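You operate a simulated robot arm through the tools that you are given. There is no shell and no other tool.

The job below is to be done with a simulated robot arm. You get a single attempt, and the scene is never put back.

JOB
Share out the job cards on the top of the steel bench. At the end: the cream job card labelled "460" from the top of the steel bench is on top of the cream tin; the cream job card labelled "207" from the top of the steel bench is on top of the grey tin (marked "POLISH"); two of the springs from the top of the steel bench are on top of the orange tin; whatever was shut is shut again. Leave all else as you found it, and nothing knocked over.

Only the result counts: the job must be done as asked and must still hold three seconds after the hand-in. Knocking over, shifting, dropping, spilling or breaking anything else fails it.

ROBOT AND FRAMES
A 6-joint arm with a two-finger gripper, fixed in place. Base frame: the origin is at the foot of the arm, x ahead of it, y to its left, z up; the work surface is at about z = 0. Units: m, rad, N and s.
With the tool pointing down near the work surface it reaches from about 0.18 to 0.48 m from the base axis. Its first joint turns from -1.152 to 1.152 rad. Payload 1.76 kg.
Tool frame: the origin (TCP) lies between the finger pads and is the grasp point; the fingertips stand 0.029 m ahead of it; z points along the fingers, y is the line along which they close. The gripper opens to 0.082 m; its body begins 0.058 m behind the TCP.
Orientation is that of the tool frame in the base frame, as a unit quaternion [w, x, y, z]. With the fingers straight down and closing along the base's y, the tool's x points along the base's -x, its y along +y and its z along -z.

CONTROLS
- The arm moves only by the tool jog_arm. Its argument "targets" is a list of rows, each a list of 6 numbers: the shift along the tool's x, y, z in m, then the turn, a rotation vector about the tool's x, y, z in rad. In form: [[tx, ty, tz, rx, ry, rz], ...]. A call has 1 to 20 rows; each row shifts and turns the commanded pose from where the row before left it, along the tool's axes as they then stand. "gripper" is the finger opening in m, from 0 to 0.082, set as the call begins (left out, the last holds). Each row takes 0.2 s and may step no farther than 0.05 m and 0.15 rad from the row before; otherwise, or with a gripper value out of range, the whole call is refused. Where a pose cannot be reached the arm comes as near as it can. A force on the tool above 40 N (or 10 N above the force at the start of the call, whichever is more), or a blocked arm, ends the call early, and 0.2 s more pass. The fingers move at their own pace (about 0.2035 m/s each) and stop on an object; they squeeze with about 24 N. The grip force told is the motor's: it shows also when the fingers shut on nothing. Time passes only in rows, and 0.2 s behind the last, so rows that do not move let the fingers close. The reply holds the time, the measured pose of the TCP, the force on the tool along the base axes, the opening and the grip force, in the units named above and with some noise, with the torque about the TCP (base axes, N m) and any sound that the robot's microphone picked up.
- Cameras (640 x 400 px; columns grow to the right, rows downward): "scene" is fixed at [0.0561, 0.3305, 0.4245]; the picture's right is [-0.87, -0.49, 0.00], its down [-0.32, 0.57, -0.76] and it looks along [0.37, -0.66, -0.65] (base axes); focal length 214 px, centre (320, 200). "wrist" rides on the gripper at [0.079, 0.004, -0.089] in the tool frame; the picture's right is [-0.05, 1.00, 0.00], its down [-0.71, -0.04, -0.71] and it looks along [-0.71, -0.04, 0.71] (tool axes); focal length 256 px, centre (320, 200). There is no depth. A picture from a camera that has moved, and an enlarged one, comes with that camera's place and axes in the base frame and with its lens. The place of the scene camera against the robot may be out by one fixed shift of up to 0.025 m in any direction.
- camera(camera): a new picture of that camera. The clock stands still meanwhile.
- inspect(camera, box): a new picture of the part [left, top, right, bottom] of that camera's present view, enlarged. The clock stands still meanwhile.
- hand_in(): hands the job in; it is judged then, once.

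Places have to be worked out from the pictures, the camera data and where the tool is seen. Open the gripper and draw the arm clear of the work before you hand the job in, unless the task says otherwise.

The tools are called after ">>>" by a JSON object that holds its "op" and its "data". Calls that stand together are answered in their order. jog_arm: Moves the arm, as the interface text tells. Its arguments: {"type":"object","properties":{"targets":{"type":"array","items":{"type":"array","items":{"type":"number"}}},"gripper":{"type":"number"}},"required":["targets"]} The other tools are called the same way: camera (camera) takes a picture; inspect (camera, box) takes an enlarged picture of a part of a camera's view; hand_in () hands the job in.

At the start:

```text
time_s: 0.0
eef_pos: [0.2641, 0.0936, 0.2753]
orientation: [0.0, 0.0, 1.0, 0.0]
ft_force: [-0.5, -0.8, 0.3]
wrist_torque: [-0.03, -0.01, 0.01]
opening: 0.0819
finger_force: 0.0
```

scene: 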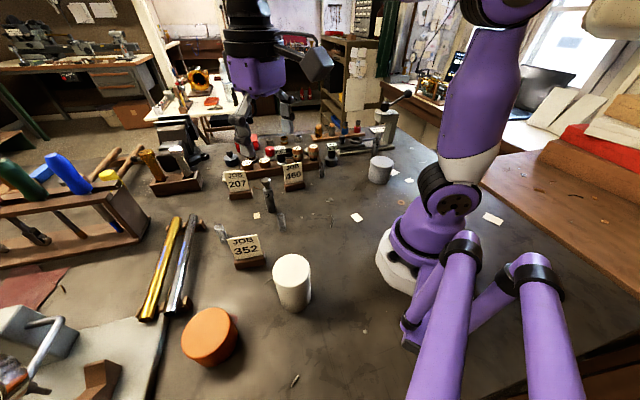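
wrist: 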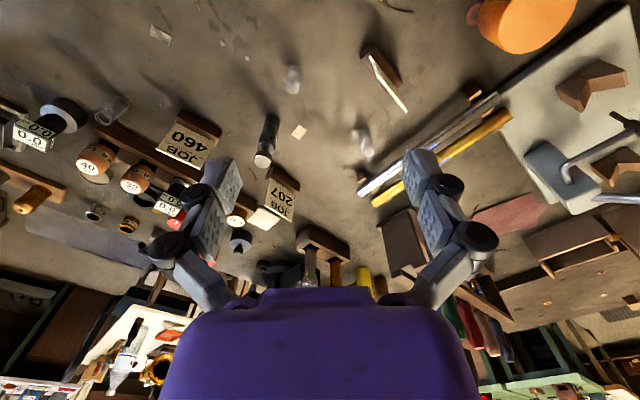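

I start by looking more closely at the scene with both cameras to find the cards, tins and springs.

>>> {"op": "inspect", "data": {"camera": "scene", "box": [200, 130, 420, 270]}}

>>> {"op": "inspect", "data": {"camera": "scene", "box": [130, 200, 370, 380]}}

>>> {"op": "inspect", "data": {"camera": "wrist", "box": [0, 60, 320, 260]}}

>>> {"op": "inspect", "data": {"camera": "wrist", "box": [220, 0, 640, 260]}}

```text
2.86 times, centred on (310, 200) of scene
camera zoom: at [0.0561, 0.3305, 0.4245], right [-0.87, -0.49, 0.0], down [-0.32, 0.57, -0.76], along [0.37, -0.66, -0.65], focal length 613 px, centre (349, 200)
```

zoom: 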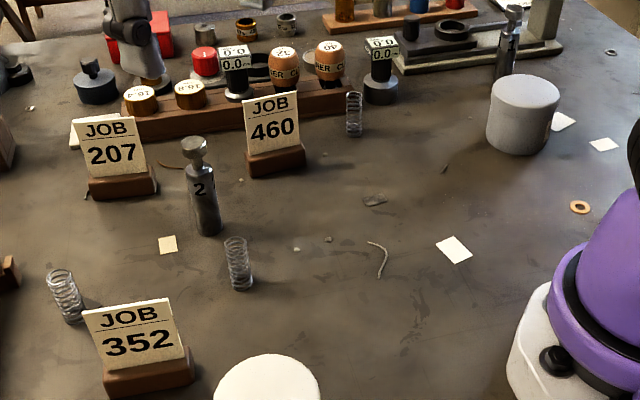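

```text
2.22 times, centred on (250, 290) of scene
camera zoom: at [0.0561, 0.3305, 0.4245], right [-0.87, -0.49, 0.0], down [-0.32, 0.57, -0.76], along [0.37, -0.66, -0.65], focal length 477 px, centre (476, 0)
```

zoom: 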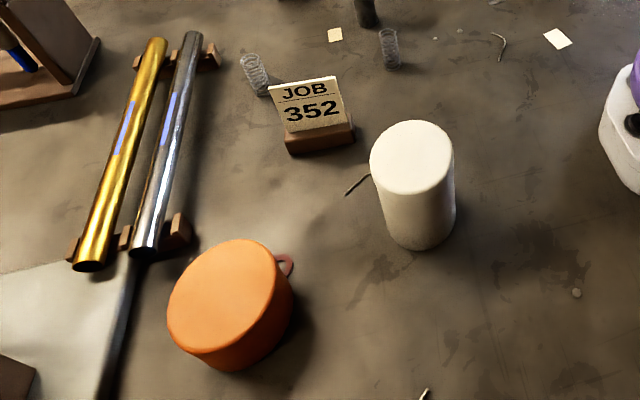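

```text
2.00 times, centred on (160, 160) of wrist
camera zoom: at [0.185, 0.0979, 0.3646], right [0.05, 1.0, 0.0], down [0.71, -0.04, 0.71], along [0.71, -0.04, -0.71], focal length 512 px, centre (640, 280)
```

zoom: 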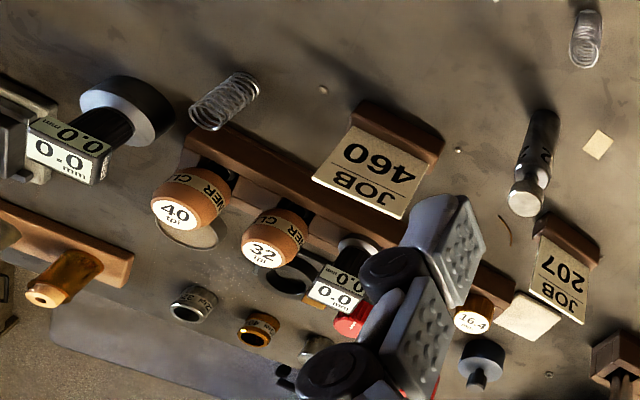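

```text
1.52 times, centred on (430, 130) of wrist
camera zoom: at [0.185, 0.0979, 0.3646], right [0.05, 1.0, 0.0], down [0.71, -0.04, 0.71], along [0.71, -0.04, -0.71], focal length 390 px, centre (152, 307)
```

zoom: 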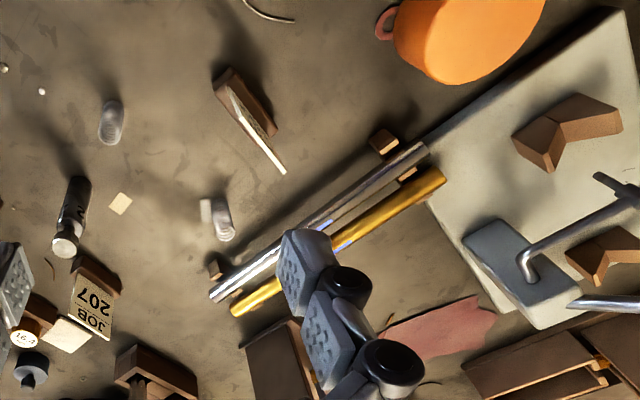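

I see three standing springs, cards 460, 207 and 352 in wooden feet, the cream tin at about (0.19, 0.19), orange at about (0.25, 0.31) and grey at about (0.17, -0.30). I move the wrist lower over the middle of the bench for a closer view.

>>> {"op": "jog_arm", "data": {"targets": [[0.02, -0.04, 0.03, 0, 0, 0], [0.02, -0.04, 0.03, 0, 0, 0], [0.01, -0.03, 0.03, 0, 0, 0]]}}

```text
refused: row 1 steps farther than a row can; nothing moved
```

That row was a bit too long (0.054 m). I split it into smaller steps.

>>> {"op": "jog_arm", "data": {"targets": [[0.01, -0.03, 0.02, 0, 0, 0], [0.01, -0.03, 0.02, 0, 0, 0], [0.01, -0.03, 0.03, 0, 0, 0], [0.01, -0.02, 0.02, 0, 0, 0]]}}

>>> {"op": "camera", "data": {"camera": "wrist"}}

>>> {"op": "camera", "data": {"camera": "scene"}}

```text
time_s: 1.0
eef_pos: [0.2226, -0.0175, 0.1861]
orientation: [0.0, -0.001, 1.0, 0.0]
ft_force: [-0.2, 0.0, 0.4]
wrist_torque: [0.02, 0.01, 0.01]
opening: 0.0817
finger_force: 0.0
```

```text
taken
camera wrist: at [0.1442, -0.0117, 0.2753], right [0.05, 1.0, 0.0], down [0.71, -0.04, 0.71], along [0.71, -0.04, -0.71], focal length 256 px, centre (320, 200)
```

wrist: 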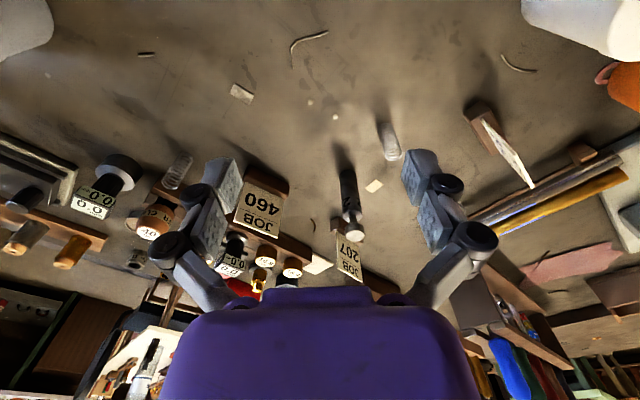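

```text
taken
```

scene: 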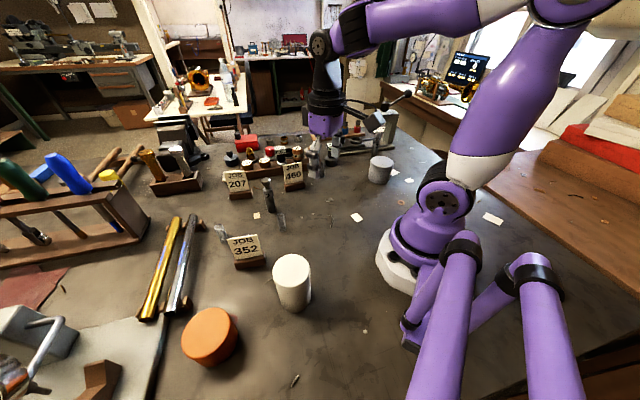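

The clearer view shows 460, 207, the punch and the springs. I enlarge the relevant parts.

>>> {"op": "inspect", "data": {"camera": "wrist", "box": [150, 130, 310, 230]}}

>>> {"op": "inspect", "data": {"camera": "wrist", "box": [290, 170, 450, 290]}}

>>> {"op": "inspect", "data": {"camera": "wrist", "box": [340, 80, 580, 230]}}

>>> {"op": "inspect", "data": {"camera": "wrist", "box": [80, 130, 240, 230]}}

>>> {"op": "inspect", "data": {"camera": "scene", "box": [205, 145, 345, 235]}}

>>> {"op": "inspect", "data": {"camera": "wrist", "box": [0, 0, 160, 100]}}

```text
4.00 times, centred on (230, 180) of wrist
camera zoom: at [0.1442, -0.0117, 0.2753], right [0.05, 1.0, 0.0], down [0.71, -0.04, 0.71], along [0.71, -0.04, -0.71], focal length 1024 px, centre (680, 280)
```

zoom: 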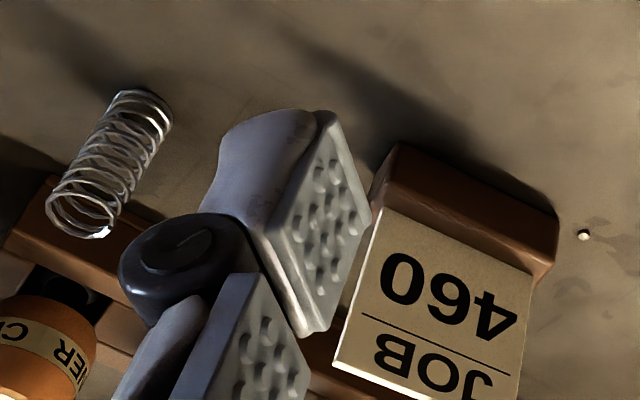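

```text
3.33 times, centred on (370, 230) of wrist
camera zoom: at [0.1442, -0.0117, 0.2753], right [0.05, 1.0, 0.0], down [0.71, -0.04, 0.71], along [0.71, -0.04, -0.71], focal length 853 px, centre (153, 100)
```

zoom: 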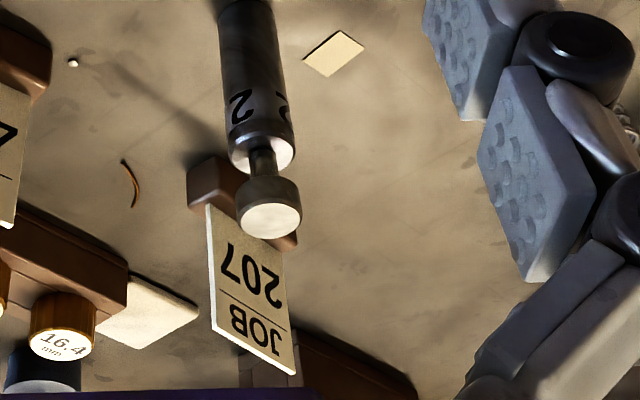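

```text
2.67 times, centred on (460, 155) of wrist
camera zoom: at [0.1442, -0.0117, 0.2753], right [0.05, 1.0, 0.0], down [0.71, -0.04, 0.71], along [0.71, -0.04, -0.71], focal length 683 px, centre (-53, 320)
```

zoom: 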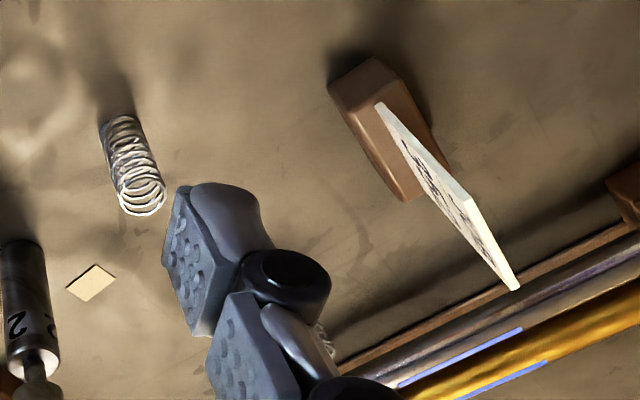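

```text
4.00 times, centred on (160, 180) of wrist
camera zoom: at [0.1442, -0.0117, 0.2753], right [0.05, 1.0, 0.0], down [0.71, -0.04, 0.71], along [0.71, -0.04, -0.71], focal length 1024 px, centre (960, 280)
```

zoom: 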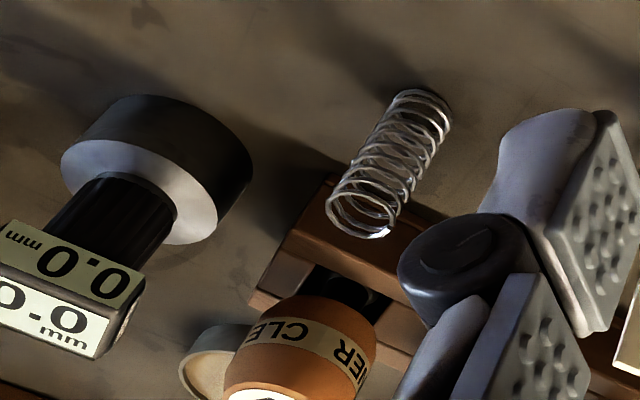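

```text
4.44 times, centred on (275, 190) of scene
camera zoom: at [0.0561, 0.3305, 0.4245], right [-0.87, -0.49, 0.0], down [-0.32, 0.57, -0.76], along [0.37, -0.66, -0.65], focal length 953 px, centre (520, 244)
```

zoom: 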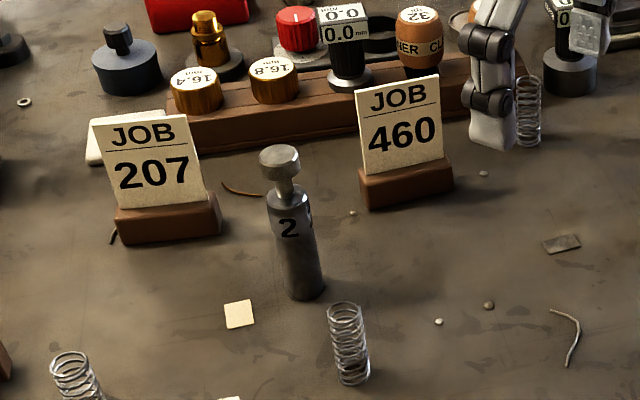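

```text
4.00 times, centred on (80, 50) of wrist
camera zoom: at [0.1442, -0.0117, 0.2753], right [0.05, 1.0, 0.0], down [0.71, -0.04, 0.71], along [0.71, -0.04, -0.71], focal length 1024 px, centre (1280, 800)
```

zoom: 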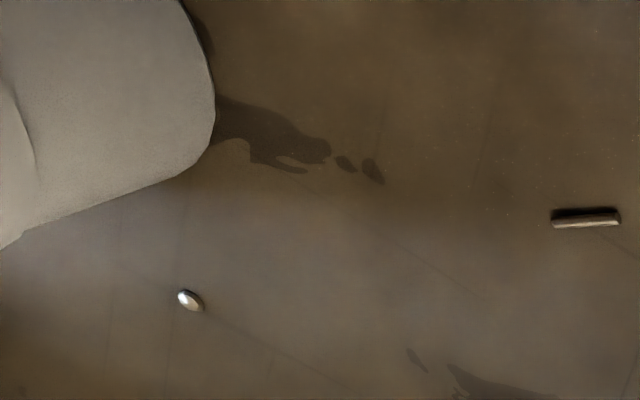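

The cards look like one piece with their feet; 460 stands at about (0.375, -0.098), about 0.09 m tall, face normal about (-0.82, 0.57). The punch "2" stands at about (0.366, 0.012), about 0.108 m tall. Next I turn the tool about 55° and look toward the cream and orange tins to fix their places.

>>> {"op": "jog_arm", "data": {"targets": [[0.005, 0.03, -0.016, 0, 0, 0], [0.005, 0.03, -0.016, 0, 0, 0], [0.005, 0.03, -0.016, 0, 0, 0], [0.005, 0.027, -0.016, 0, 0, 0], [0, 0, 0, 0, 0, -0.1376], [0, 0, 0, 0, 0, -0.1376], [0, 0, 0, 0, 0, -0.1376], [0, 0, 0, 0, 0, -0.1376], [0, 0, 0, 0, 0, -0.1376], [0, 0, 0, 0, 0, -0.1376], [0, 0, 0, 0, 0, -0.1376]]}}

>>> {"op": "camera", "data": {"camera": "wrist"}}

```text
time_s: 3.4
eef_pos: [0.2038, 0.1004, 0.2484]
orientation: [-0.001, -0.464, 0.886, 0.0]
ft_force: [0.5, 0.8, 0.9]
wrist_torque: [0.02, -0.01, -0.02]
opening: 0.0822
finger_force: 0.0
```

```text
taken
camera wrist: at [0.1551, 0.0379, 0.3384], right [-0.79, 0.61, 0.0], down [0.43, 0.56, 0.71], along [0.43, 0.56, -0.71], focal length 256 px, centre (320, 200)
```

wrist: 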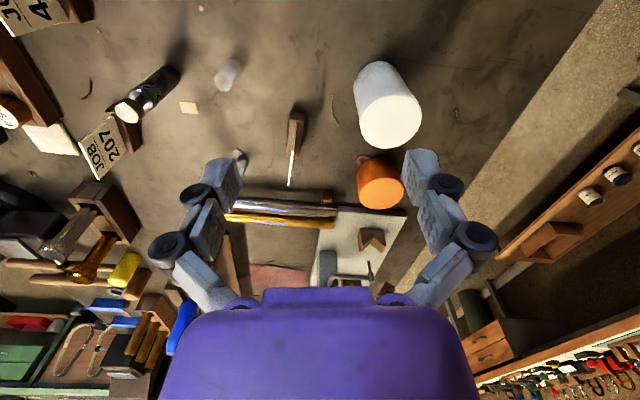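

Both the cream and orange tins are in view. I enlarge that part to measure them.

>>> {"op": "inspect", "data": {"camera": "wrist", "box": [320, 50, 448, 220]}}

>>> {"op": "inspect", "data": {"camera": "wrist", "box": [40, 40, 260, 190]}}

```text
2.35 times, centred on (384, 135) of wrist
camera zoom: at [0.1551, 0.0379, 0.3384], right [-0.79, 0.61, 0.0], down [0.43, 0.56, 0.71], along [0.43, 0.56, -0.71], focal length 602 px, centre (169, 353)
```

zoom: 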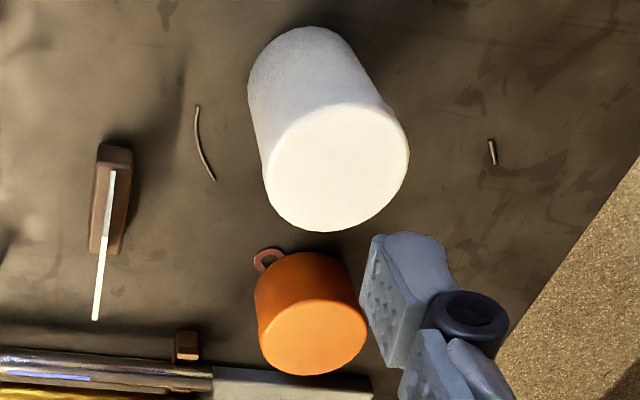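

```text
2.67 times, centred on (150, 115) of wrist
camera zoom: at [0.1551, 0.0379, 0.3384], right [-0.79, 0.61, 0.0], down [0.43, 0.56, 0.71], along [0.43, 0.56, -0.71], focal length 683 px, centre (773, 427)
```

zoom: 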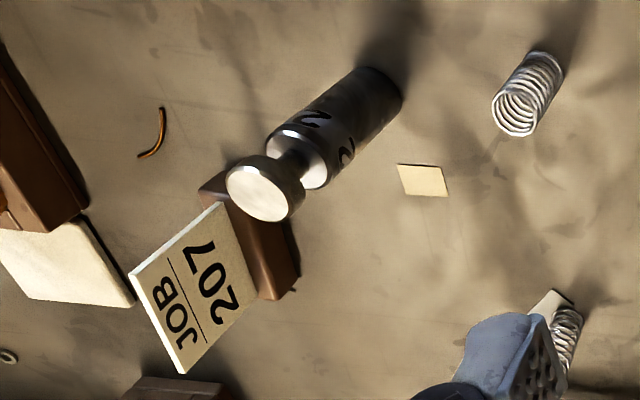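

Cream tin: about (0.175, 0.188), height 0.091, radius 0.032. Orange tin: about (0.245, 0.314), height 0.043, radius 0.036. 207 is at about (0.489, 0.016). The middle spring is at about (0.304, 0.058), about 0.043 tall. I turn back to yaw 0, narrow the gripper to keep away from the punch, and move above that spring.

>>> {"op": "jog_arm", "data": {"gripper": 0.045, "targets": [[0, 0, 0, 0, 0, 0.1376], [0, 0, 0, 0, 0, 0.1376], [0, 0, 0, 0, 0, 0.1376], [0, 0, 0, 0, 0, 0.1376], [0, 0, 0, 0, 0, 0.1376], [0, 0, 0, 0, 0, 0.1376], [0, 0, 0, 0, 0, 0.1376], [-0.025, -0.0107, 0.0246, 0, 0, 0], [-0.025, -0.0107, 0.0246, 0, 0, 0], [-0.025, -0.0107, 0.0246, 0, 0, 0], [-0.025, -0.0107, 0.0246, 0, 0, 0]]}}

>>> {"op": "camera", "data": {"camera": "wrist"}}

>>> {"op": "camera", "data": {"camera": "scene"}}

```text
time_s: 5.8
eef_pos: [0.306, 0.0546, 0.1513]
orientation: [0.0, 0.0, 1.0, 0.0]
ft_force: [0.2, 0.5, -0.4]
wrist_torque: [0.0, 0.01, 0.01]
opening: 0.0447
finger_force: 0.0
```

```text
taken
camera wrist: at [0.2273, 0.0596, 0.2394], right [0.05, 1.0, 0.0], down [0.71, -0.04, 0.71], along [0.71, -0.04, -0.71], focal length 256 px, centre (320, 200)
```

wrist: 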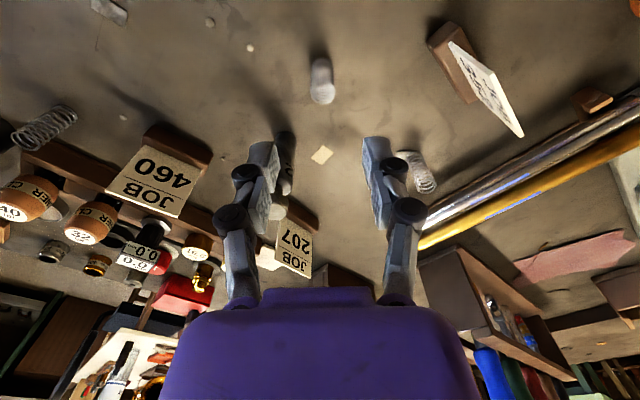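

```text
taken
```

scene: 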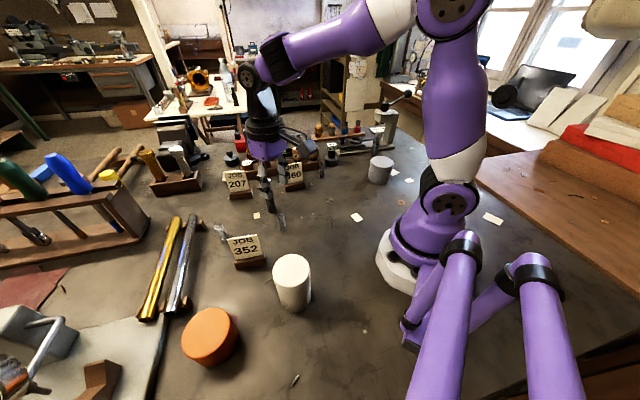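

The spring is just ahead at around pixel (321, 82). I zoom in to pin its position.

>>> {"op": "inspect", "data": {"camera": "wrist", "box": [260, 40, 388, 120]}}

>>> {"op": "inspect", "data": {"camera": "wrist", "box": [370, 110, 530, 210]}}

>>> {"op": "inspect", "data": {"camera": "scene", "box": [210, 130, 340, 240]}}

```text
5.00 times, centred on (324, 80) of wrist
camera zoom: at [0.2273, 0.0596, 0.2394], right [0.05, 1.0, 0.0], down [0.71, -0.04, 0.71], along [0.71, -0.04, -0.71], focal length 1280 px, centre (300, 800)
```

zoom: 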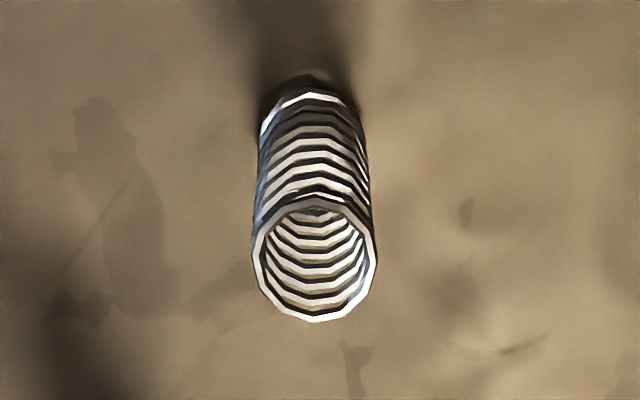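

```text
4.00 times, centred on (450, 160) of wrist
camera zoom: at [0.2273, 0.0596, 0.2394], right [0.05, 1.0, 0.0], down [0.71, -0.04, 0.71], along [0.71, -0.04, -0.71], focal length 1024 px, centre (-200, 360)
```

zoom: 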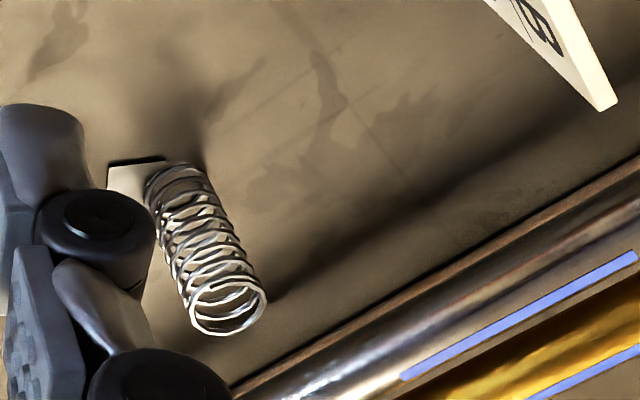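

```text
3.64 times, centred on (275, 185) of scene
camera zoom: at [0.056, 0.3305, 0.4245], right [-0.87, -0.49, 0.0], down [-0.32, 0.57, -0.76], along [0.37, -0.66, -0.65], focal length 780 px, centre (484, 254)
```

zoom: 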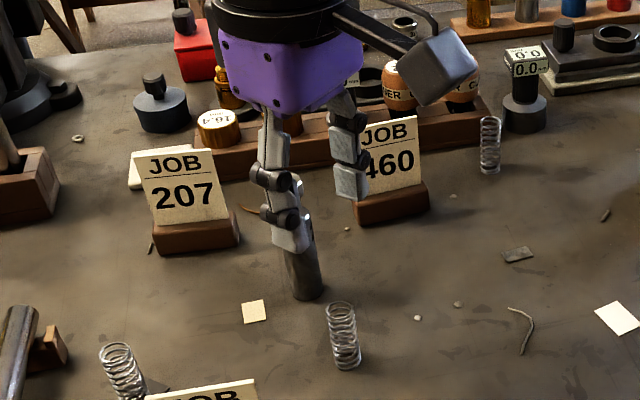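

The spring is at about (0.305, 0.058), about 0.048 tall. I descend straight around it with the fingers open 0.045.

>>> {"op": "jog_arm", "data": {"targets": [[0.001, 0.0034, 0.02, 0, 0, 0], [0, 0, 0.03, 0, 0, 0], [0, 0, 0.03, 0, 0, 0], [0, 0, 0.028, 0, 0, 0]]}}

>>> {"op": "camera", "data": {"camera": "wrist"}}

>>> {"op": "inspect", "data": {"camera": "scene", "box": [210, 130, 340, 240]}}

```text
time_s: 6.8
eef_pos: [0.3033, 0.0594, 0.0415]
orientation: [0.0, 0.0, 1.0, 0.0]
ft_force: [-0.3, 0.1, 0.3]
wrist_torque: [0.02, -0.03, 0.01]
opening: 0.0448
finger_force: 0.1
```

```text
taken
camera wrist: at [0.224, 0.0645, 0.1305], right [0.05, 1.0, 0.0], down [0.71, -0.04, 0.71], along [0.71, -0.04, -0.71], focal length 256 px, centre (320, 200)
```

wrist: 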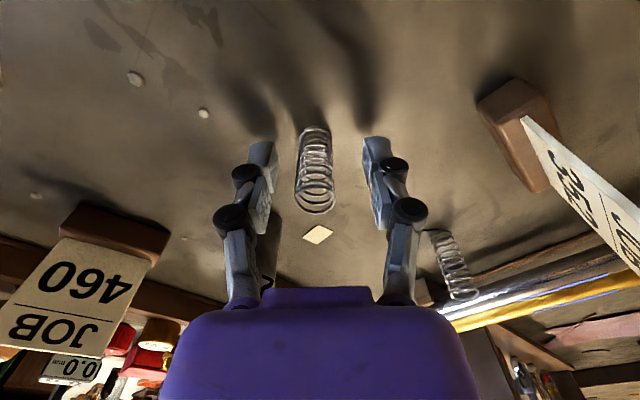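

```text
3.64 times, centred on (275, 185) of scene
camera zoom: at [0.0561, 0.3305, 0.4245], right [-0.87, -0.49, 0.0], down [-0.32, 0.57, -0.76], along [0.37, -0.66, -0.65], focal length 780 px, centre (484, 254)
```

zoom: 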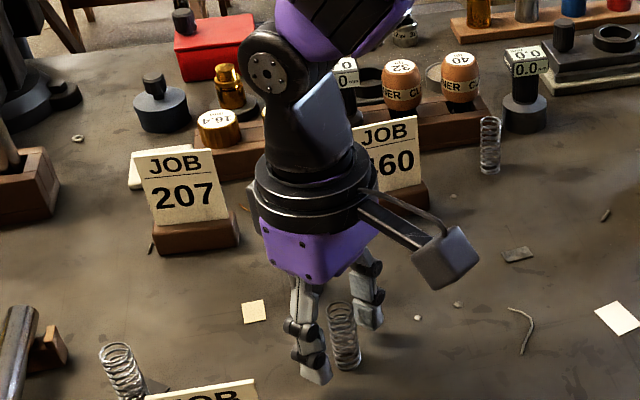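

The spring stands between the finger pads. I close on it and hold still for a moment.

>>> {"op": "jog_arm", "data": {"gripper": 0.008, "targets": [[0, 0, 0, 0, 0, 0], [0, 0, 0, 0, 0, 0], [0, 0, 0, 0, 0, 0]]}}

>>> {"op": "camera", "data": {"camera": "wrist"}}

```text
time_s: 7.6
eef_pos: [0.3027, 0.0593, 0.0421]
orientation: [0.0, 0.0, 1.0, 0.0]
ft_force: [0.2, -0.5, -0.1]
wrist_torque: [-0.03, 0.0, -0.02]
opening: 0.0167
finger_force: 24.0
```

```text
taken
camera wrist: at [0.224, 0.0644, 0.1308], right [0.05, 1.0, 0.0], down [0.71, -0.04, 0.71], along [0.71, -0.04, -0.71], focal length 256 px, centre (320, 200)
```

wrist: 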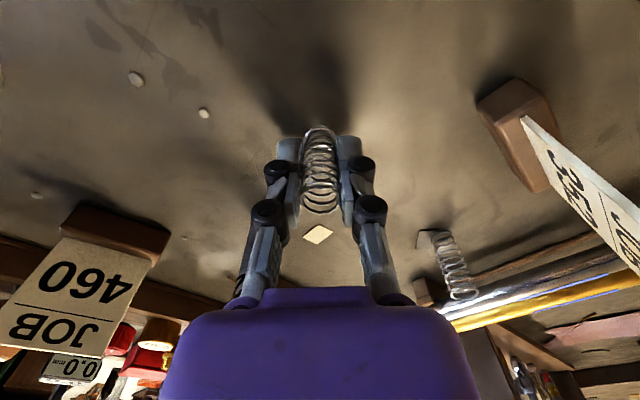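

Gripped (opening 0.0167, 24 N). I lift it straight up and carry it high toward the orange tin.

>>> {"op": "jog_arm", "data": {"targets": [[0, 0, -0.02, 0, 0, 0], [0, 0, -0.04, 0, 0, 0], [0, 0, -0.04, 0, 0, 0], [0, 0, -0.04, 0, 0, 0], [0.0122, 0.0421, 0, 0, 0, 0], [0.0122, 0.0421, 0, 0, 0, 0], [0.0122, 0.0421, 0, 0, 0, 0], [0.0122, 0.0421, 0, 0, 0, 0], [0.0122, 0.0421, 0, 0, 0, 0], [0.0122, 0.0421, 0, 0, 0, 0]]}}

>>> {"op": "camera", "data": {"camera": "wrist"}}

>>> {"op": "camera", "data": {"camera": "scene"}}

```text
time_s: 9.8
eef_pos: [0.2316, 0.3115, 0.1833]
orientation: [0.0, 0.001, 1.0, -0.001]
ft_force: [-0.5, 0.0, -0.2]
wrist_torque: [0.03, 0.01, 0.02]
opening: 0.0169
finger_force: 24.1
```

```text
taken
camera wrist: at [0.1519, 0.3174, 0.2727], right [0.05, 1.0, 0.0], down [0.71, -0.04, 0.71], along [0.71, -0.04, -0.71], focal length 256 px, centre (320, 200)
```

wrist: 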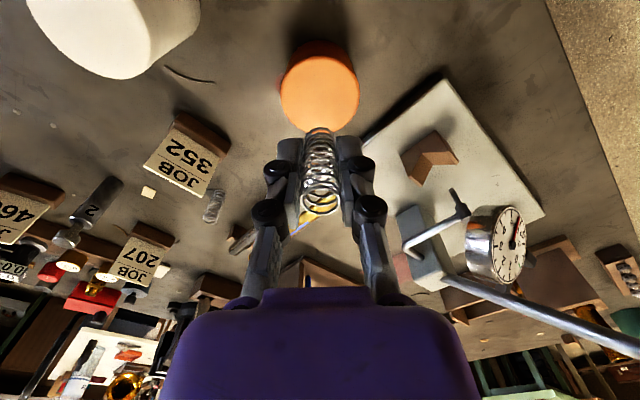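

```text
taken
```

scene: 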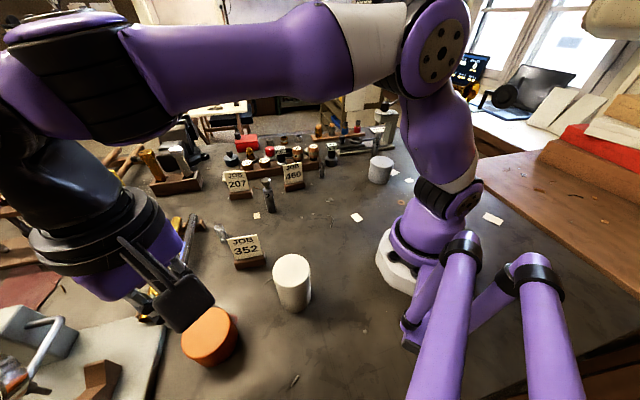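

The spring is held above the orange tin. I zoom in to place the tin's edges exactly.

>>> {"op": "inspect", "data": {"camera": "wrist", "box": [240, 20, 400, 140]}}

```text
3.33 times, centred on (320, 80) of wrist
camera zoom: at [0.1519, 0.3174, 0.2727], right [0.05, 1.0, 0.0], down [0.71, -0.04, 0.71], along [0.71, -0.04, -0.71], focal length 853 px, centre (320, 600)
```

zoom: 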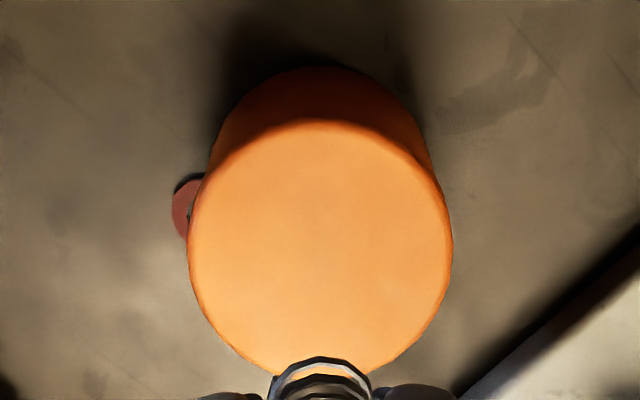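

Tin top centre is about (0.247, 0.3126), radius 0.0356. I lower the spring toward a spot at x≈0.229 on the near half, stopping just short of contact.

>>> {"op": "jog_arm", "data": {"targets": [[0.0045, 0.001, 0.02, 0, 0, 0], [0, 0, 0.03, 0, 0, 0], [0, 0, 0.03, 0, 0, 0], [0, 0, 0.006, 0, 0, 0]]}}

>>> {"op": "inspect", "data": {"camera": "scene", "box": [130, 230, 290, 380]}}

>>> {"op": "camera", "data": {"camera": "wrist"}}

```text
time_s: 10.8
eef_pos: [0.2271, 0.3116, 0.0971]
orientation: [0.002, 0.0, 1.0, 0.001]
ft_force: [0.0, -1.4, 9.1]
wrist_torque: [-0.07, 0.02, 0.03]
opening: 0.0166
finger_force: 23.8
```

```text
2.67 times, centred on (210, 305) of scene
camera zoom: at [0.056, 0.3305, 0.4245], right [-0.87, -0.49, 0.0], down [-0.32, 0.57, -0.76], along [0.37, -0.66, -0.65], focal length 572 px, centre (613, -80)
```

zoom: 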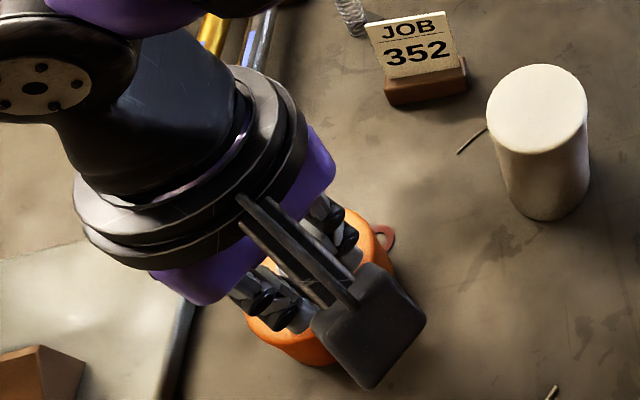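

```text
taken
camera wrist: at [0.1471, 0.3187, 0.185], right [0.05, 1.0, 0.0], down [0.71, -0.04, 0.71], along [0.71, -0.04, -0.71], focal length 256 px, centre (320, 200)
```

wrist: 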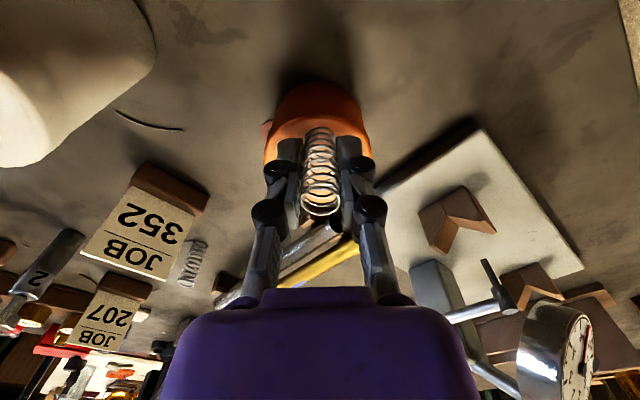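

The upward force of 9 N says the spring already rests on the tin (top about 0.054). I ease up 1 mm and check the force before releasing.

>>> {"op": "jog_arm", "data": {"targets": [[0, 0, -0.0008, 0, 0, 0]]}}

>>> {"op": "inspect", "data": {"camera": "wrist", "box": [240, 70, 400, 230]}}

```text
time_s: 11.2
eef_pos: [0.2259, 0.3128, 0.0974]
orientation: [0.0, 0.001, 1.0, 0.001]
ft_force: [-0.4, -0.1, 2.5]
wrist_torque: [-0.05, -0.02, 0.0]
opening: 0.0168
finger_force: 24.5
```

```text
2.50 times, centred on (320, 150) of wrist
camera zoom: at [0.1473, 0.319, 0.1852], right [0.05, 1.0, 0.0], down [0.71, -0.04, 0.71], along [0.71, -0.04, -0.71], focal length 640 px, centre (320, 325)
```

zoom: 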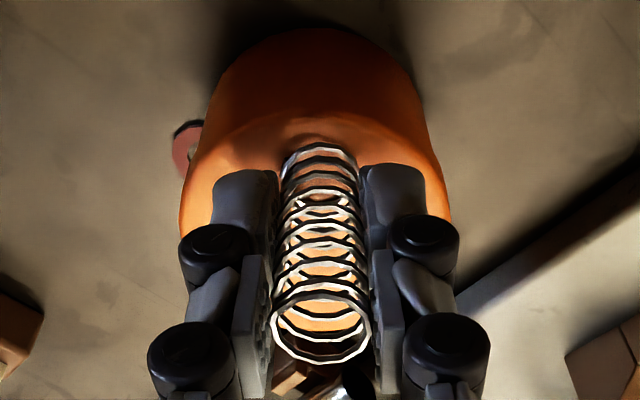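

Force is down to 2.5 N and the spring stands about 8 mm inside the rim. I open the fingers and stay still, then look.

>>> {"op": "jog_arm", "data": {"gripper": 0.04, "targets": [[0, 0, 0, 0, 0, 0], [0, 0, 0, 0, 0, 0]]}}

>>> {"op": "inspect", "data": {"camera": "wrist", "box": [240, 70, 400, 230]}}

```text
time_s: 11.8
eef_pos: [0.2264, 0.3126, 0.0973]
orientation: [0.0, 0.0, 1.0, 0.0]
ft_force: [-0.7, 0.3, -0.3]
wrist_torque: [0.0, -0.01, -0.01]
opening: 0.0398
finger_force: 0.0
```

```text
2.50 times, centred on (320, 150) of wrist
camera zoom: at [0.1472, 0.3189, 0.1853], right [0.05, 1.0, 0.0], down [0.71, -0.04, 0.71], along [0.71, -0.04, -0.71], focal length 640 px, centre (320, 325)
```

zoom: 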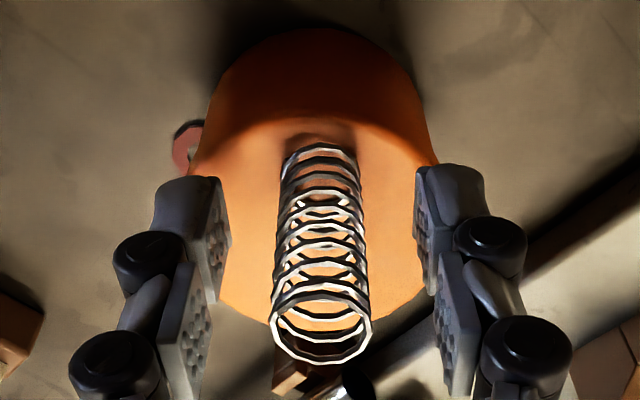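

The spring stands freely on the orange tin. I lift straight off, carry the arm to the next spring by card 352 (about (0.400, 0.157)), and turn 45° so the camera is not above card 352.

>>> {"op": "jog_arm", "data": {"targets": [[0, 0, -0.015, 0, 0, 0], [0, 0, -0.03, 0, 0, 0], [0, 0, -0.045, 0, 0, 0], [-0.0347, -0.0311, 0, 0, 0, 0], [-0.0347, -0.0311, 0, 0, 0, 0], [-0.0347, -0.0311, 0, 0, 0, 0], [-0.0347, -0.0311, 0, 0, 0, 0], [-0.0347, -0.0311, 0, 0, 0, 0], [0, 0, 0, 0, 0, -0.131], [0, 0, 0, 0, 0, -0.131], [0, 0, 0, 0, 0, -0.131], [0, 0, 0, 0, 0, -0.131], [0, 0, 0, 0, 0, -0.131], [0, 0, 0, 0, 0, -0.131]]}}

>>> {"op": "camera", "data": {"camera": "wrist"}}

>>> {"op": "camera", "data": {"camera": "scene"}}

```text
time_s: 14.8
eef_pos: [0.3988, 0.1589, 0.1887]
orientation: [0.0, -0.384, 0.923, 0.0]
ft_force: [0.2, 0.3, 0.4]
wrist_torque: [-0.01, 0.0, 0.03]
opening: 0.0399
finger_force: 0.0
```

```text
taken
camera wrist: at [0.3396, 0.1061, 0.2769], right [-0.67, 0.74, 0.0], down [0.52, 0.47, 0.71], along [0.52, 0.47, -0.71], focal length 256 px, centre (320, 200)
```

wrist: 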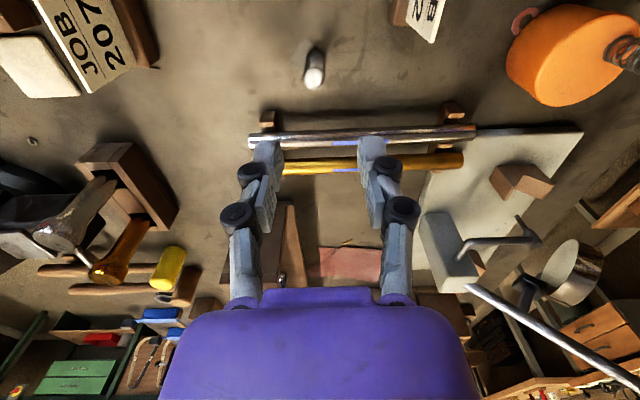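

```text
taken
```

scene: 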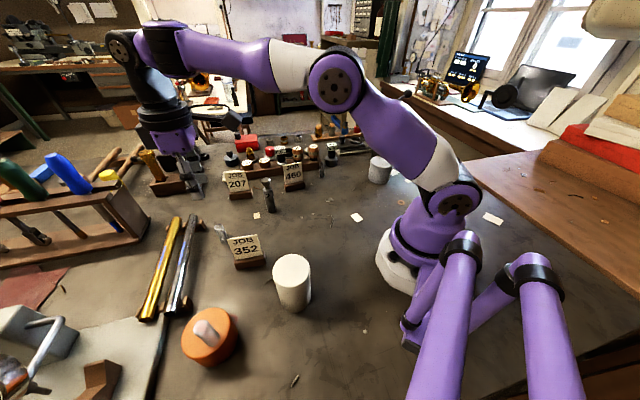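

>>> {"op": "inspect", "data": {"camera": "wrist", "box": [256, 30, 384, 110]}}

>>> {"op": "inspect", "data": {"camera": "scene", "box": [150, 280, 270, 370]}}

>>> {"op": "inspect", "data": {"camera": "wrist", "box": [0, 0, 180, 110]}}

```text
5.00 times, centred on (320, 70) of wrist
camera zoom: at [0.3396, 0.1061, 0.2769], right [-0.67, 0.74, 0.0], down [0.52, 0.47, 0.71], along [0.52, 0.47, -0.71], focal length 1280 px, centre (320, 850)
```

zoom: 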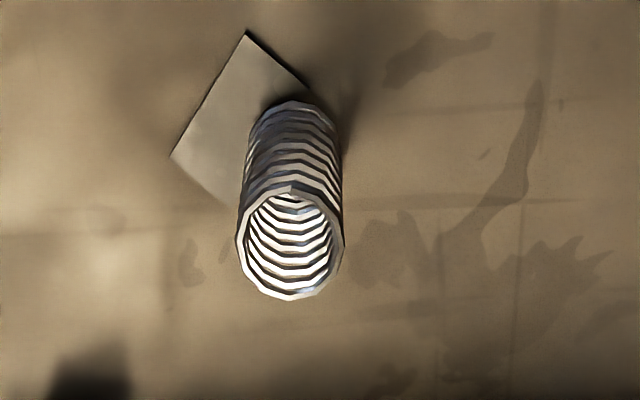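

```text
4.44 times, centred on (210, 325) of scene
camera zoom: at [0.0561, 0.3305, 0.4245], right [-0.87, -0.49, 0.0], down [-0.32, 0.57, -0.76], along [0.37, -0.66, -0.65], focal length 953 px, centre (809, -356)
```

zoom: 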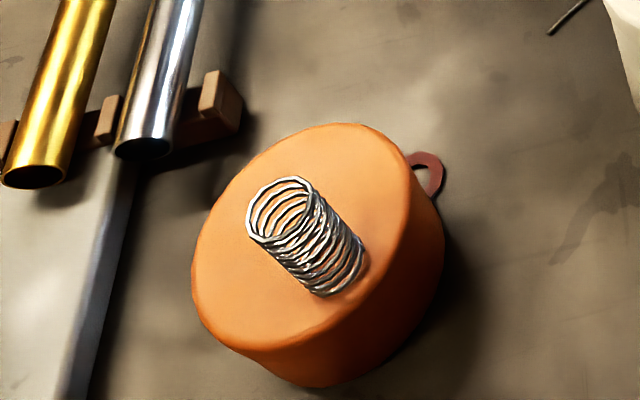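

```text
3.56 times, centred on (90, 55) of wrist
camera zoom: at [0.3396, 0.1061, 0.2769], right [-0.67, 0.74, 0.0], down [0.52, 0.47, 0.71], along [0.52, 0.47, -0.71], focal length 910 px, centre (1138, 716)
```

zoom: 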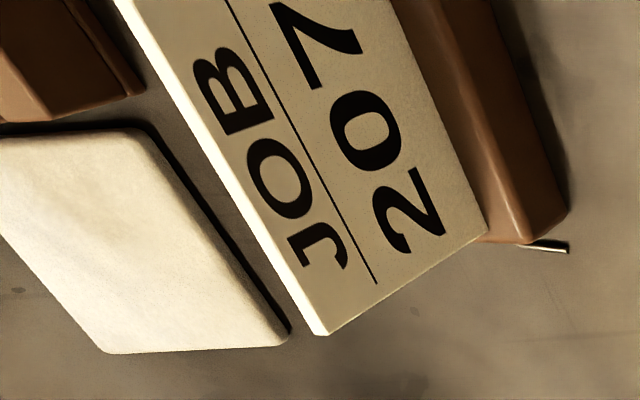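

The first spring stands well on the orange tin. The second spring is at about (0.403, 0.157); I correct sideways by about 5 mm and go partway down to check alignment.

>>> {"op": "jog_arm", "data": {"targets": [[-0.0018, -0.005, 0.03, 0, 0, 0], [0, 0, 0.035, 0, 0, 0], [0, 0, 0.025, 0, 0, 0]]}}

>>> {"op": "inspect", "data": {"camera": "wrist", "box": [224, 70, 416, 220]}}

```text
time_s: 15.6
eef_pos: [0.4015, 0.1572, 0.0975]
orientation: [0.001, -0.384, 0.924, 0.0]
ft_force: [-0.7, 0.3, -0.5]
wrist_torque: [0.01, 0.03, 0.0]
opening: 0.0399
finger_force: 0.0
```

```text
2.67 times, centred on (320, 145) of wrist
camera zoom: at [0.343, 0.1054, 0.1867], right [-0.67, 0.74, 0.0], down [0.52, 0.47, 0.71], along [0.53, 0.47, -0.71], focal length 683 px, centre (320, 347)
```

zoom: 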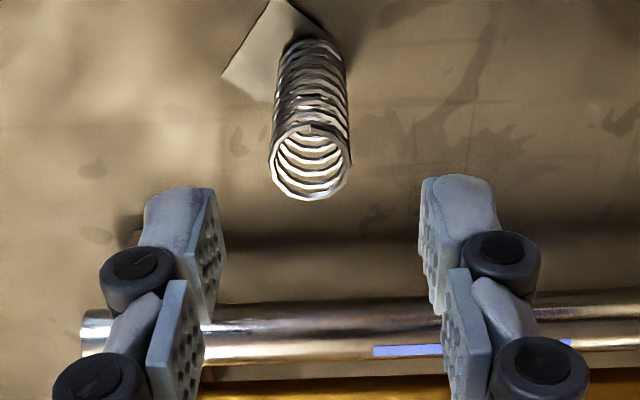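

Alignment is within 2 mm. I descend to grasp height around the spring and close.

>>> {"op": "jog_arm", "data": {"targets": [[0.001, -0.002, 0.02, 0, 0, 0], [0, 0, 0.025, 0, 0, 0], [0, 0, 0.01, 0, 0, 0]]}}

>>> {"op": "inspect", "data": {"camera": "wrist", "box": [224, 90, 416, 240]}}

```text
time_s: 16.4
eef_pos: [0.4052, 0.1539, 0.0444]
orientation: [0.0, -0.384, 0.923, 0.0]
ft_force: [-0.5, 1.0, -0.2]
wrist_torque: [0.02, -0.01, -0.01]
opening: 0.0401
finger_force: 0.1
```

```text
2.67 times, centred on (320, 165) of wrist
camera zoom: at [0.3459, 0.102, 0.1337], right [-0.67, 0.74, 0.0], down [0.53, 0.47, 0.71], along [0.53, 0.47, -0.71], focal length 683 px, centre (320, 293)
```

zoom: 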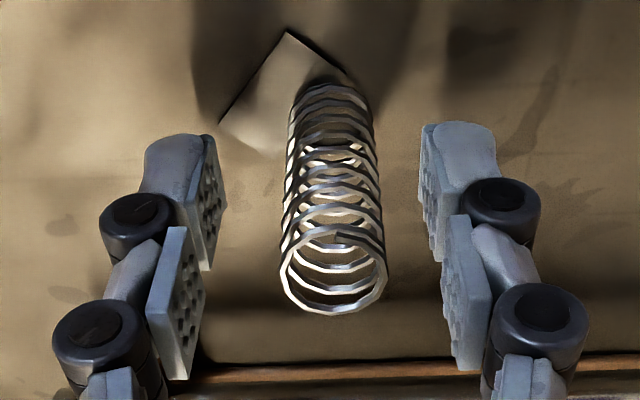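

The spring is about 2 mm off-centre between the pads; I nudge to centre it and close.

>>> {"op": "jog_arm", "data": {"targets": [[0, 0.0022, 0.001, 0, 0, 0]]}}

>>> {"op": "jog_arm", "data": {"gripper": 0.008, "targets": [[0, 0, 0, 0, 0, 0], [0, 0, 0, 0, 0, 0], [0, 0, 0, 0, 0, 0]]}}

>>> {"op": "inspect", "data": {"camera": "wrist", "box": [224, 90, 416, 240]}}

```text
time_s: 16.8
eef_pos: [0.4021, 0.1548, 0.0441]
orientation: [0.0, -0.383, 0.924, 0.0]
ft_force: [-0.2, 1.4, 0.3]
wrist_torque: [0.01, 0.02, 0.01]
opening: 0.04
finger_force: 0.0
```

```text
time_s: 17.6
eef_pos: [0.4025, 0.1555, 0.0446]
orientation: [0.0, -0.384, 0.923, 0.0]
ft_force: [-0.5, 0.3, 2.4]
wrist_torque: [0.0, -0.02, -0.02]
opening: 0.0165
finger_force: 24.0
```

```text
2.67 times, centred on (320, 165) of wrist
camera zoom: at [0.344, 0.1033, 0.1332], right [-0.67, 0.74, 0.0], down [0.53, 0.47, 0.71], along [0.53, 0.47, -0.71], focal length 683 px, centre (320, 293)
```

zoom: 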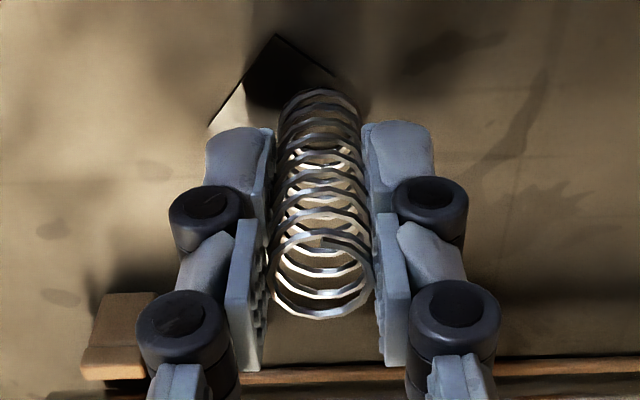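

Gripped. I lift, turn back to yaw 0 and carry it over the far half of the orange tin.

>>> {"op": "jog_arm", "data": {"targets": [[0, 0, -0.02, 0, 0, 0], [0, 0, -0.04, 0, 0, 0], [0, 0, -0.04, 0, 0, 0], [0, 0, -0.045, 0, 0, 0], [0, 0, 0, 0, 0, 0.131], [0, 0, 0, 0, 0, 0.131], [0, 0, 0, 0, 0, 0.131], [0, 0, 0, 0, 0, 0.131], [0, 0, 0, 0, 0, 0.131], [0, 0, 0, 0, 0, 0.131], [0.0281, 0.0315, 0, 0, 0, 0], [0.0281, 0.0315, 0, 0, 0, 0], [0.0281, 0.0315, 0, 0, 0, 0], [0.0281, 0.0315, 0, 0, 0, 0], [0.0281, 0.0315, 0, 0, 0, 0]]}}

>>> {"op": "camera", "data": {"camera": "wrist"}}

>>> {"op": "inspect", "data": {"camera": "wrist", "box": [224, 20, 416, 220]}}

```text
time_s: 20.8
eef_pos: [0.2639, 0.3137, 0.189]
orientation: [0.0, 0.001, 1.0, 0.0]
ft_force: [-1.0, 0.2, -0.5]
wrist_torque: [-0.04, 0.0, 0.01]
opening: 0.017
finger_force: 23.9
```

```text
taken
camera wrist: at [0.1847, 0.3194, 0.2775], right [0.05, 1.0, 0.0], down [0.71, -0.04, 0.71], along [0.71, -0.04, -0.71], focal length 256 px, centre (320, 200)
```

wrist: 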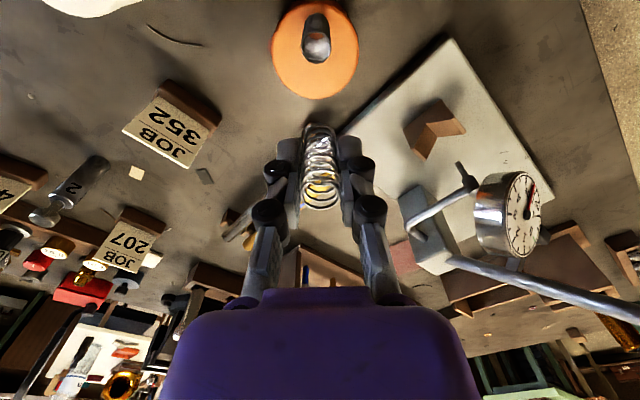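

```text
2.00 times, centred on (320, 120) of wrist
camera zoom: at [0.1847, 0.3194, 0.2775], right [0.05, 1.0, 0.0], down [0.71, -0.04, 0.71], along [0.71, -0.04, -0.71], focal length 512 px, centre (320, 360)
```

zoom: 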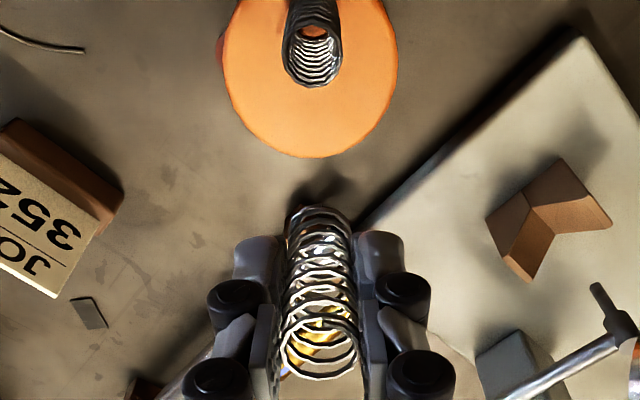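

The tin's far rim is at x≈0.280 and the first spring at about (0.229, 0.315). I lower the second spring at x≈0.262 to a few mm above the top.

>>> {"op": "jog_arm", "data": {"targets": [[0.002, -0.001, 0.02, 0, 0, 0], [0, 0, 0.03, 0, 0, 0], [0, 0, 0.025, 0, 0, 0], [0, 0, 0.009, 0, 0, 0]]}}

>>> {"op": "inspect", "data": {"camera": "wrist", "box": [224, 20, 416, 220]}}

```text
time_s: 21.8
eef_pos: [0.2607, 0.3109, 0.1022]
orientation: [0.0, 0.0, 1.0, -0.001]
ft_force: [0.0, -0.3, -0.4]
wrist_torque: [0.04, -0.01, 0.0]
opening: 0.0166
finger_force: 24.3
```

```text
2.00 times, centred on (320, 120) of wrist
camera zoom: at [0.1814, 0.3165, 0.1918], right [0.05, 1.0, 0.0], down [0.71, -0.04, 0.71], along [0.71, -0.04, -0.71], focal length 512 px, centre (320, 360)
```

zoom: 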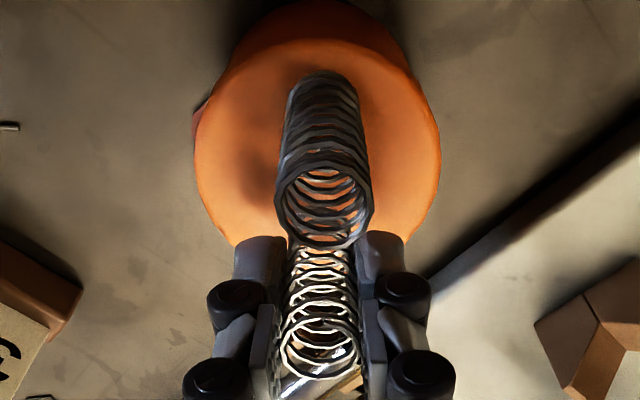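

No contact yet. I go down in small steps watching the force.

>>> {"op": "jog_arm", "data": {"targets": [[0, 0, 0.002, 0, 0, 0]]}}

```text
time_s: 22.2
eef_pos: [0.2603, 0.3109, 0.1015]
orientation: [0.0, 0.0, 1.0, 0.0]
ft_force: [0.6, 0.2, -0.1]
wrist_torque: [-0.01, 0.01, -0.01]
opening: 0.0166
finger_force: 23.7
```

Still free; one more small step down.

>>> {"op": "jog_arm", "data": {"targets": [[0, 0, 0.0015, 0, 0, 0]]}}

```text
time_s: 22.6
eef_pos: [0.26, 0.3117, 0.1005]
orientation: [0.001, 0.0, 1.0, 0.001]
ft_force: [0.4, 0.2, -0.3]
wrist_torque: [0.01, 0.02, 0.02]
opening: 0.0167
finger_force: 23.6
```

Still no contact force. I continue down another 1.5 mm.

>>> {"op": "jog_arm", "data": {"targets": [[0, 0, 0.0015, 0, 0, 0]]}}

```text
time_s: 23.0
eef_pos: [0.2614, 0.3126, 0.1005]
orientation: [0.001, 0.0, 1.0, 0.001]
ft_force: [-2.6, -2.0, 9.8]
wrist_torque: [-0.11, 0.12, 0.0]
opening: 0.0167
finger_force: 23.7
```

Contact at about 10 N. I ease off 0.8 mm and then check.

>>> {"op": "jog_arm", "data": {"targets": [[0, 0, -0.0008, 0, 0, 0]]}}

>>> {"op": "inspect", "data": {"camera": "wrist", "box": [224, 40, 416, 220]}}

```text
time_s: 23.4
eef_pos: [0.2604, 0.3122, 0.1001]
orientation: [0.001, 0.001, 1.0, 0.0]
ft_force: [2.4, 0.2, 6.8]
wrist_torque: [0.01, -0.07, -0.01]
opening: 0.0163
finger_force: 23.7
```

```text
2.22 times, centred on (320, 130) of wrist
camera zoom: at [0.1817, 0.3173, 0.188], right [0.05, 1.0, 0.0], down [0.71, -0.04, 0.71], along [0.71, -0.04, -0.71], focal length 569 px, centre (320, 356)
```

zoom: 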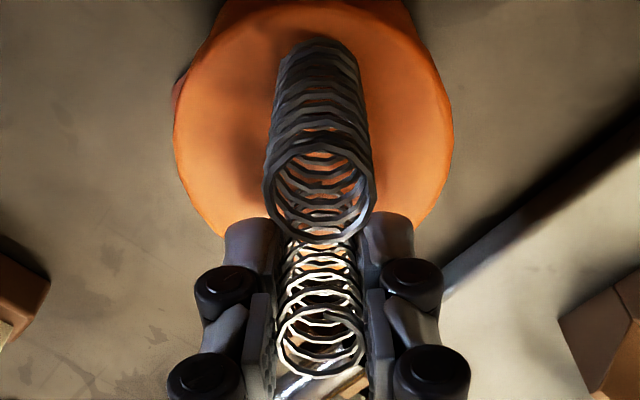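

Still 7 N of press; I ease a touch more, then open the fingers.

>>> {"op": "jog_arm", "data": {"targets": [[0, 0, -0.0006, 0, 0, 0]]}}

>>> {"op": "jog_arm", "data": {"gripper": 0.04, "targets": [[0, 0, 0, 0, 0, 0], [0, 0, 0, 0, 0, 0]]}}

>>> {"op": "inspect", "data": {"camera": "wrist", "box": [224, 40, 416, 220]}}

```text
time_s: 23.8
eef_pos: [0.2619, 0.3119, 0.1002]
orientation: [-0.001, 0.0, 1.0, -0.001]
ft_force: [0.2, -0.2, -0.2]
wrist_torque: [0.0, 0.03, 0.0]
opening: 0.0164
finger_force: 24.9
```

```text
time_s: 24.4
eef_pos: [0.2607, 0.3111, 0.0999]
orientation: [0.0, 0.0, 1.0, 0.001]
ft_force: [-0.6, -0.2, -0.5]
wrist_torque: [0.01, -0.01, 0.01]
opening: 0.0401
finger_force: 0.0
```

```text
2.22 times, centred on (320, 130) of wrist
camera zoom: at [0.1818, 0.3167, 0.189], right [0.05, 1.0, 0.0], down [0.71, -0.04, 0.71], along [0.71, -0.04, -0.71], focal length 569 px, centre (320, 356)
```

zoom: 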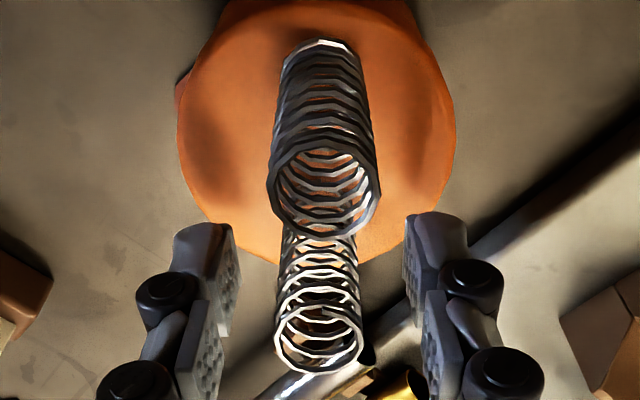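

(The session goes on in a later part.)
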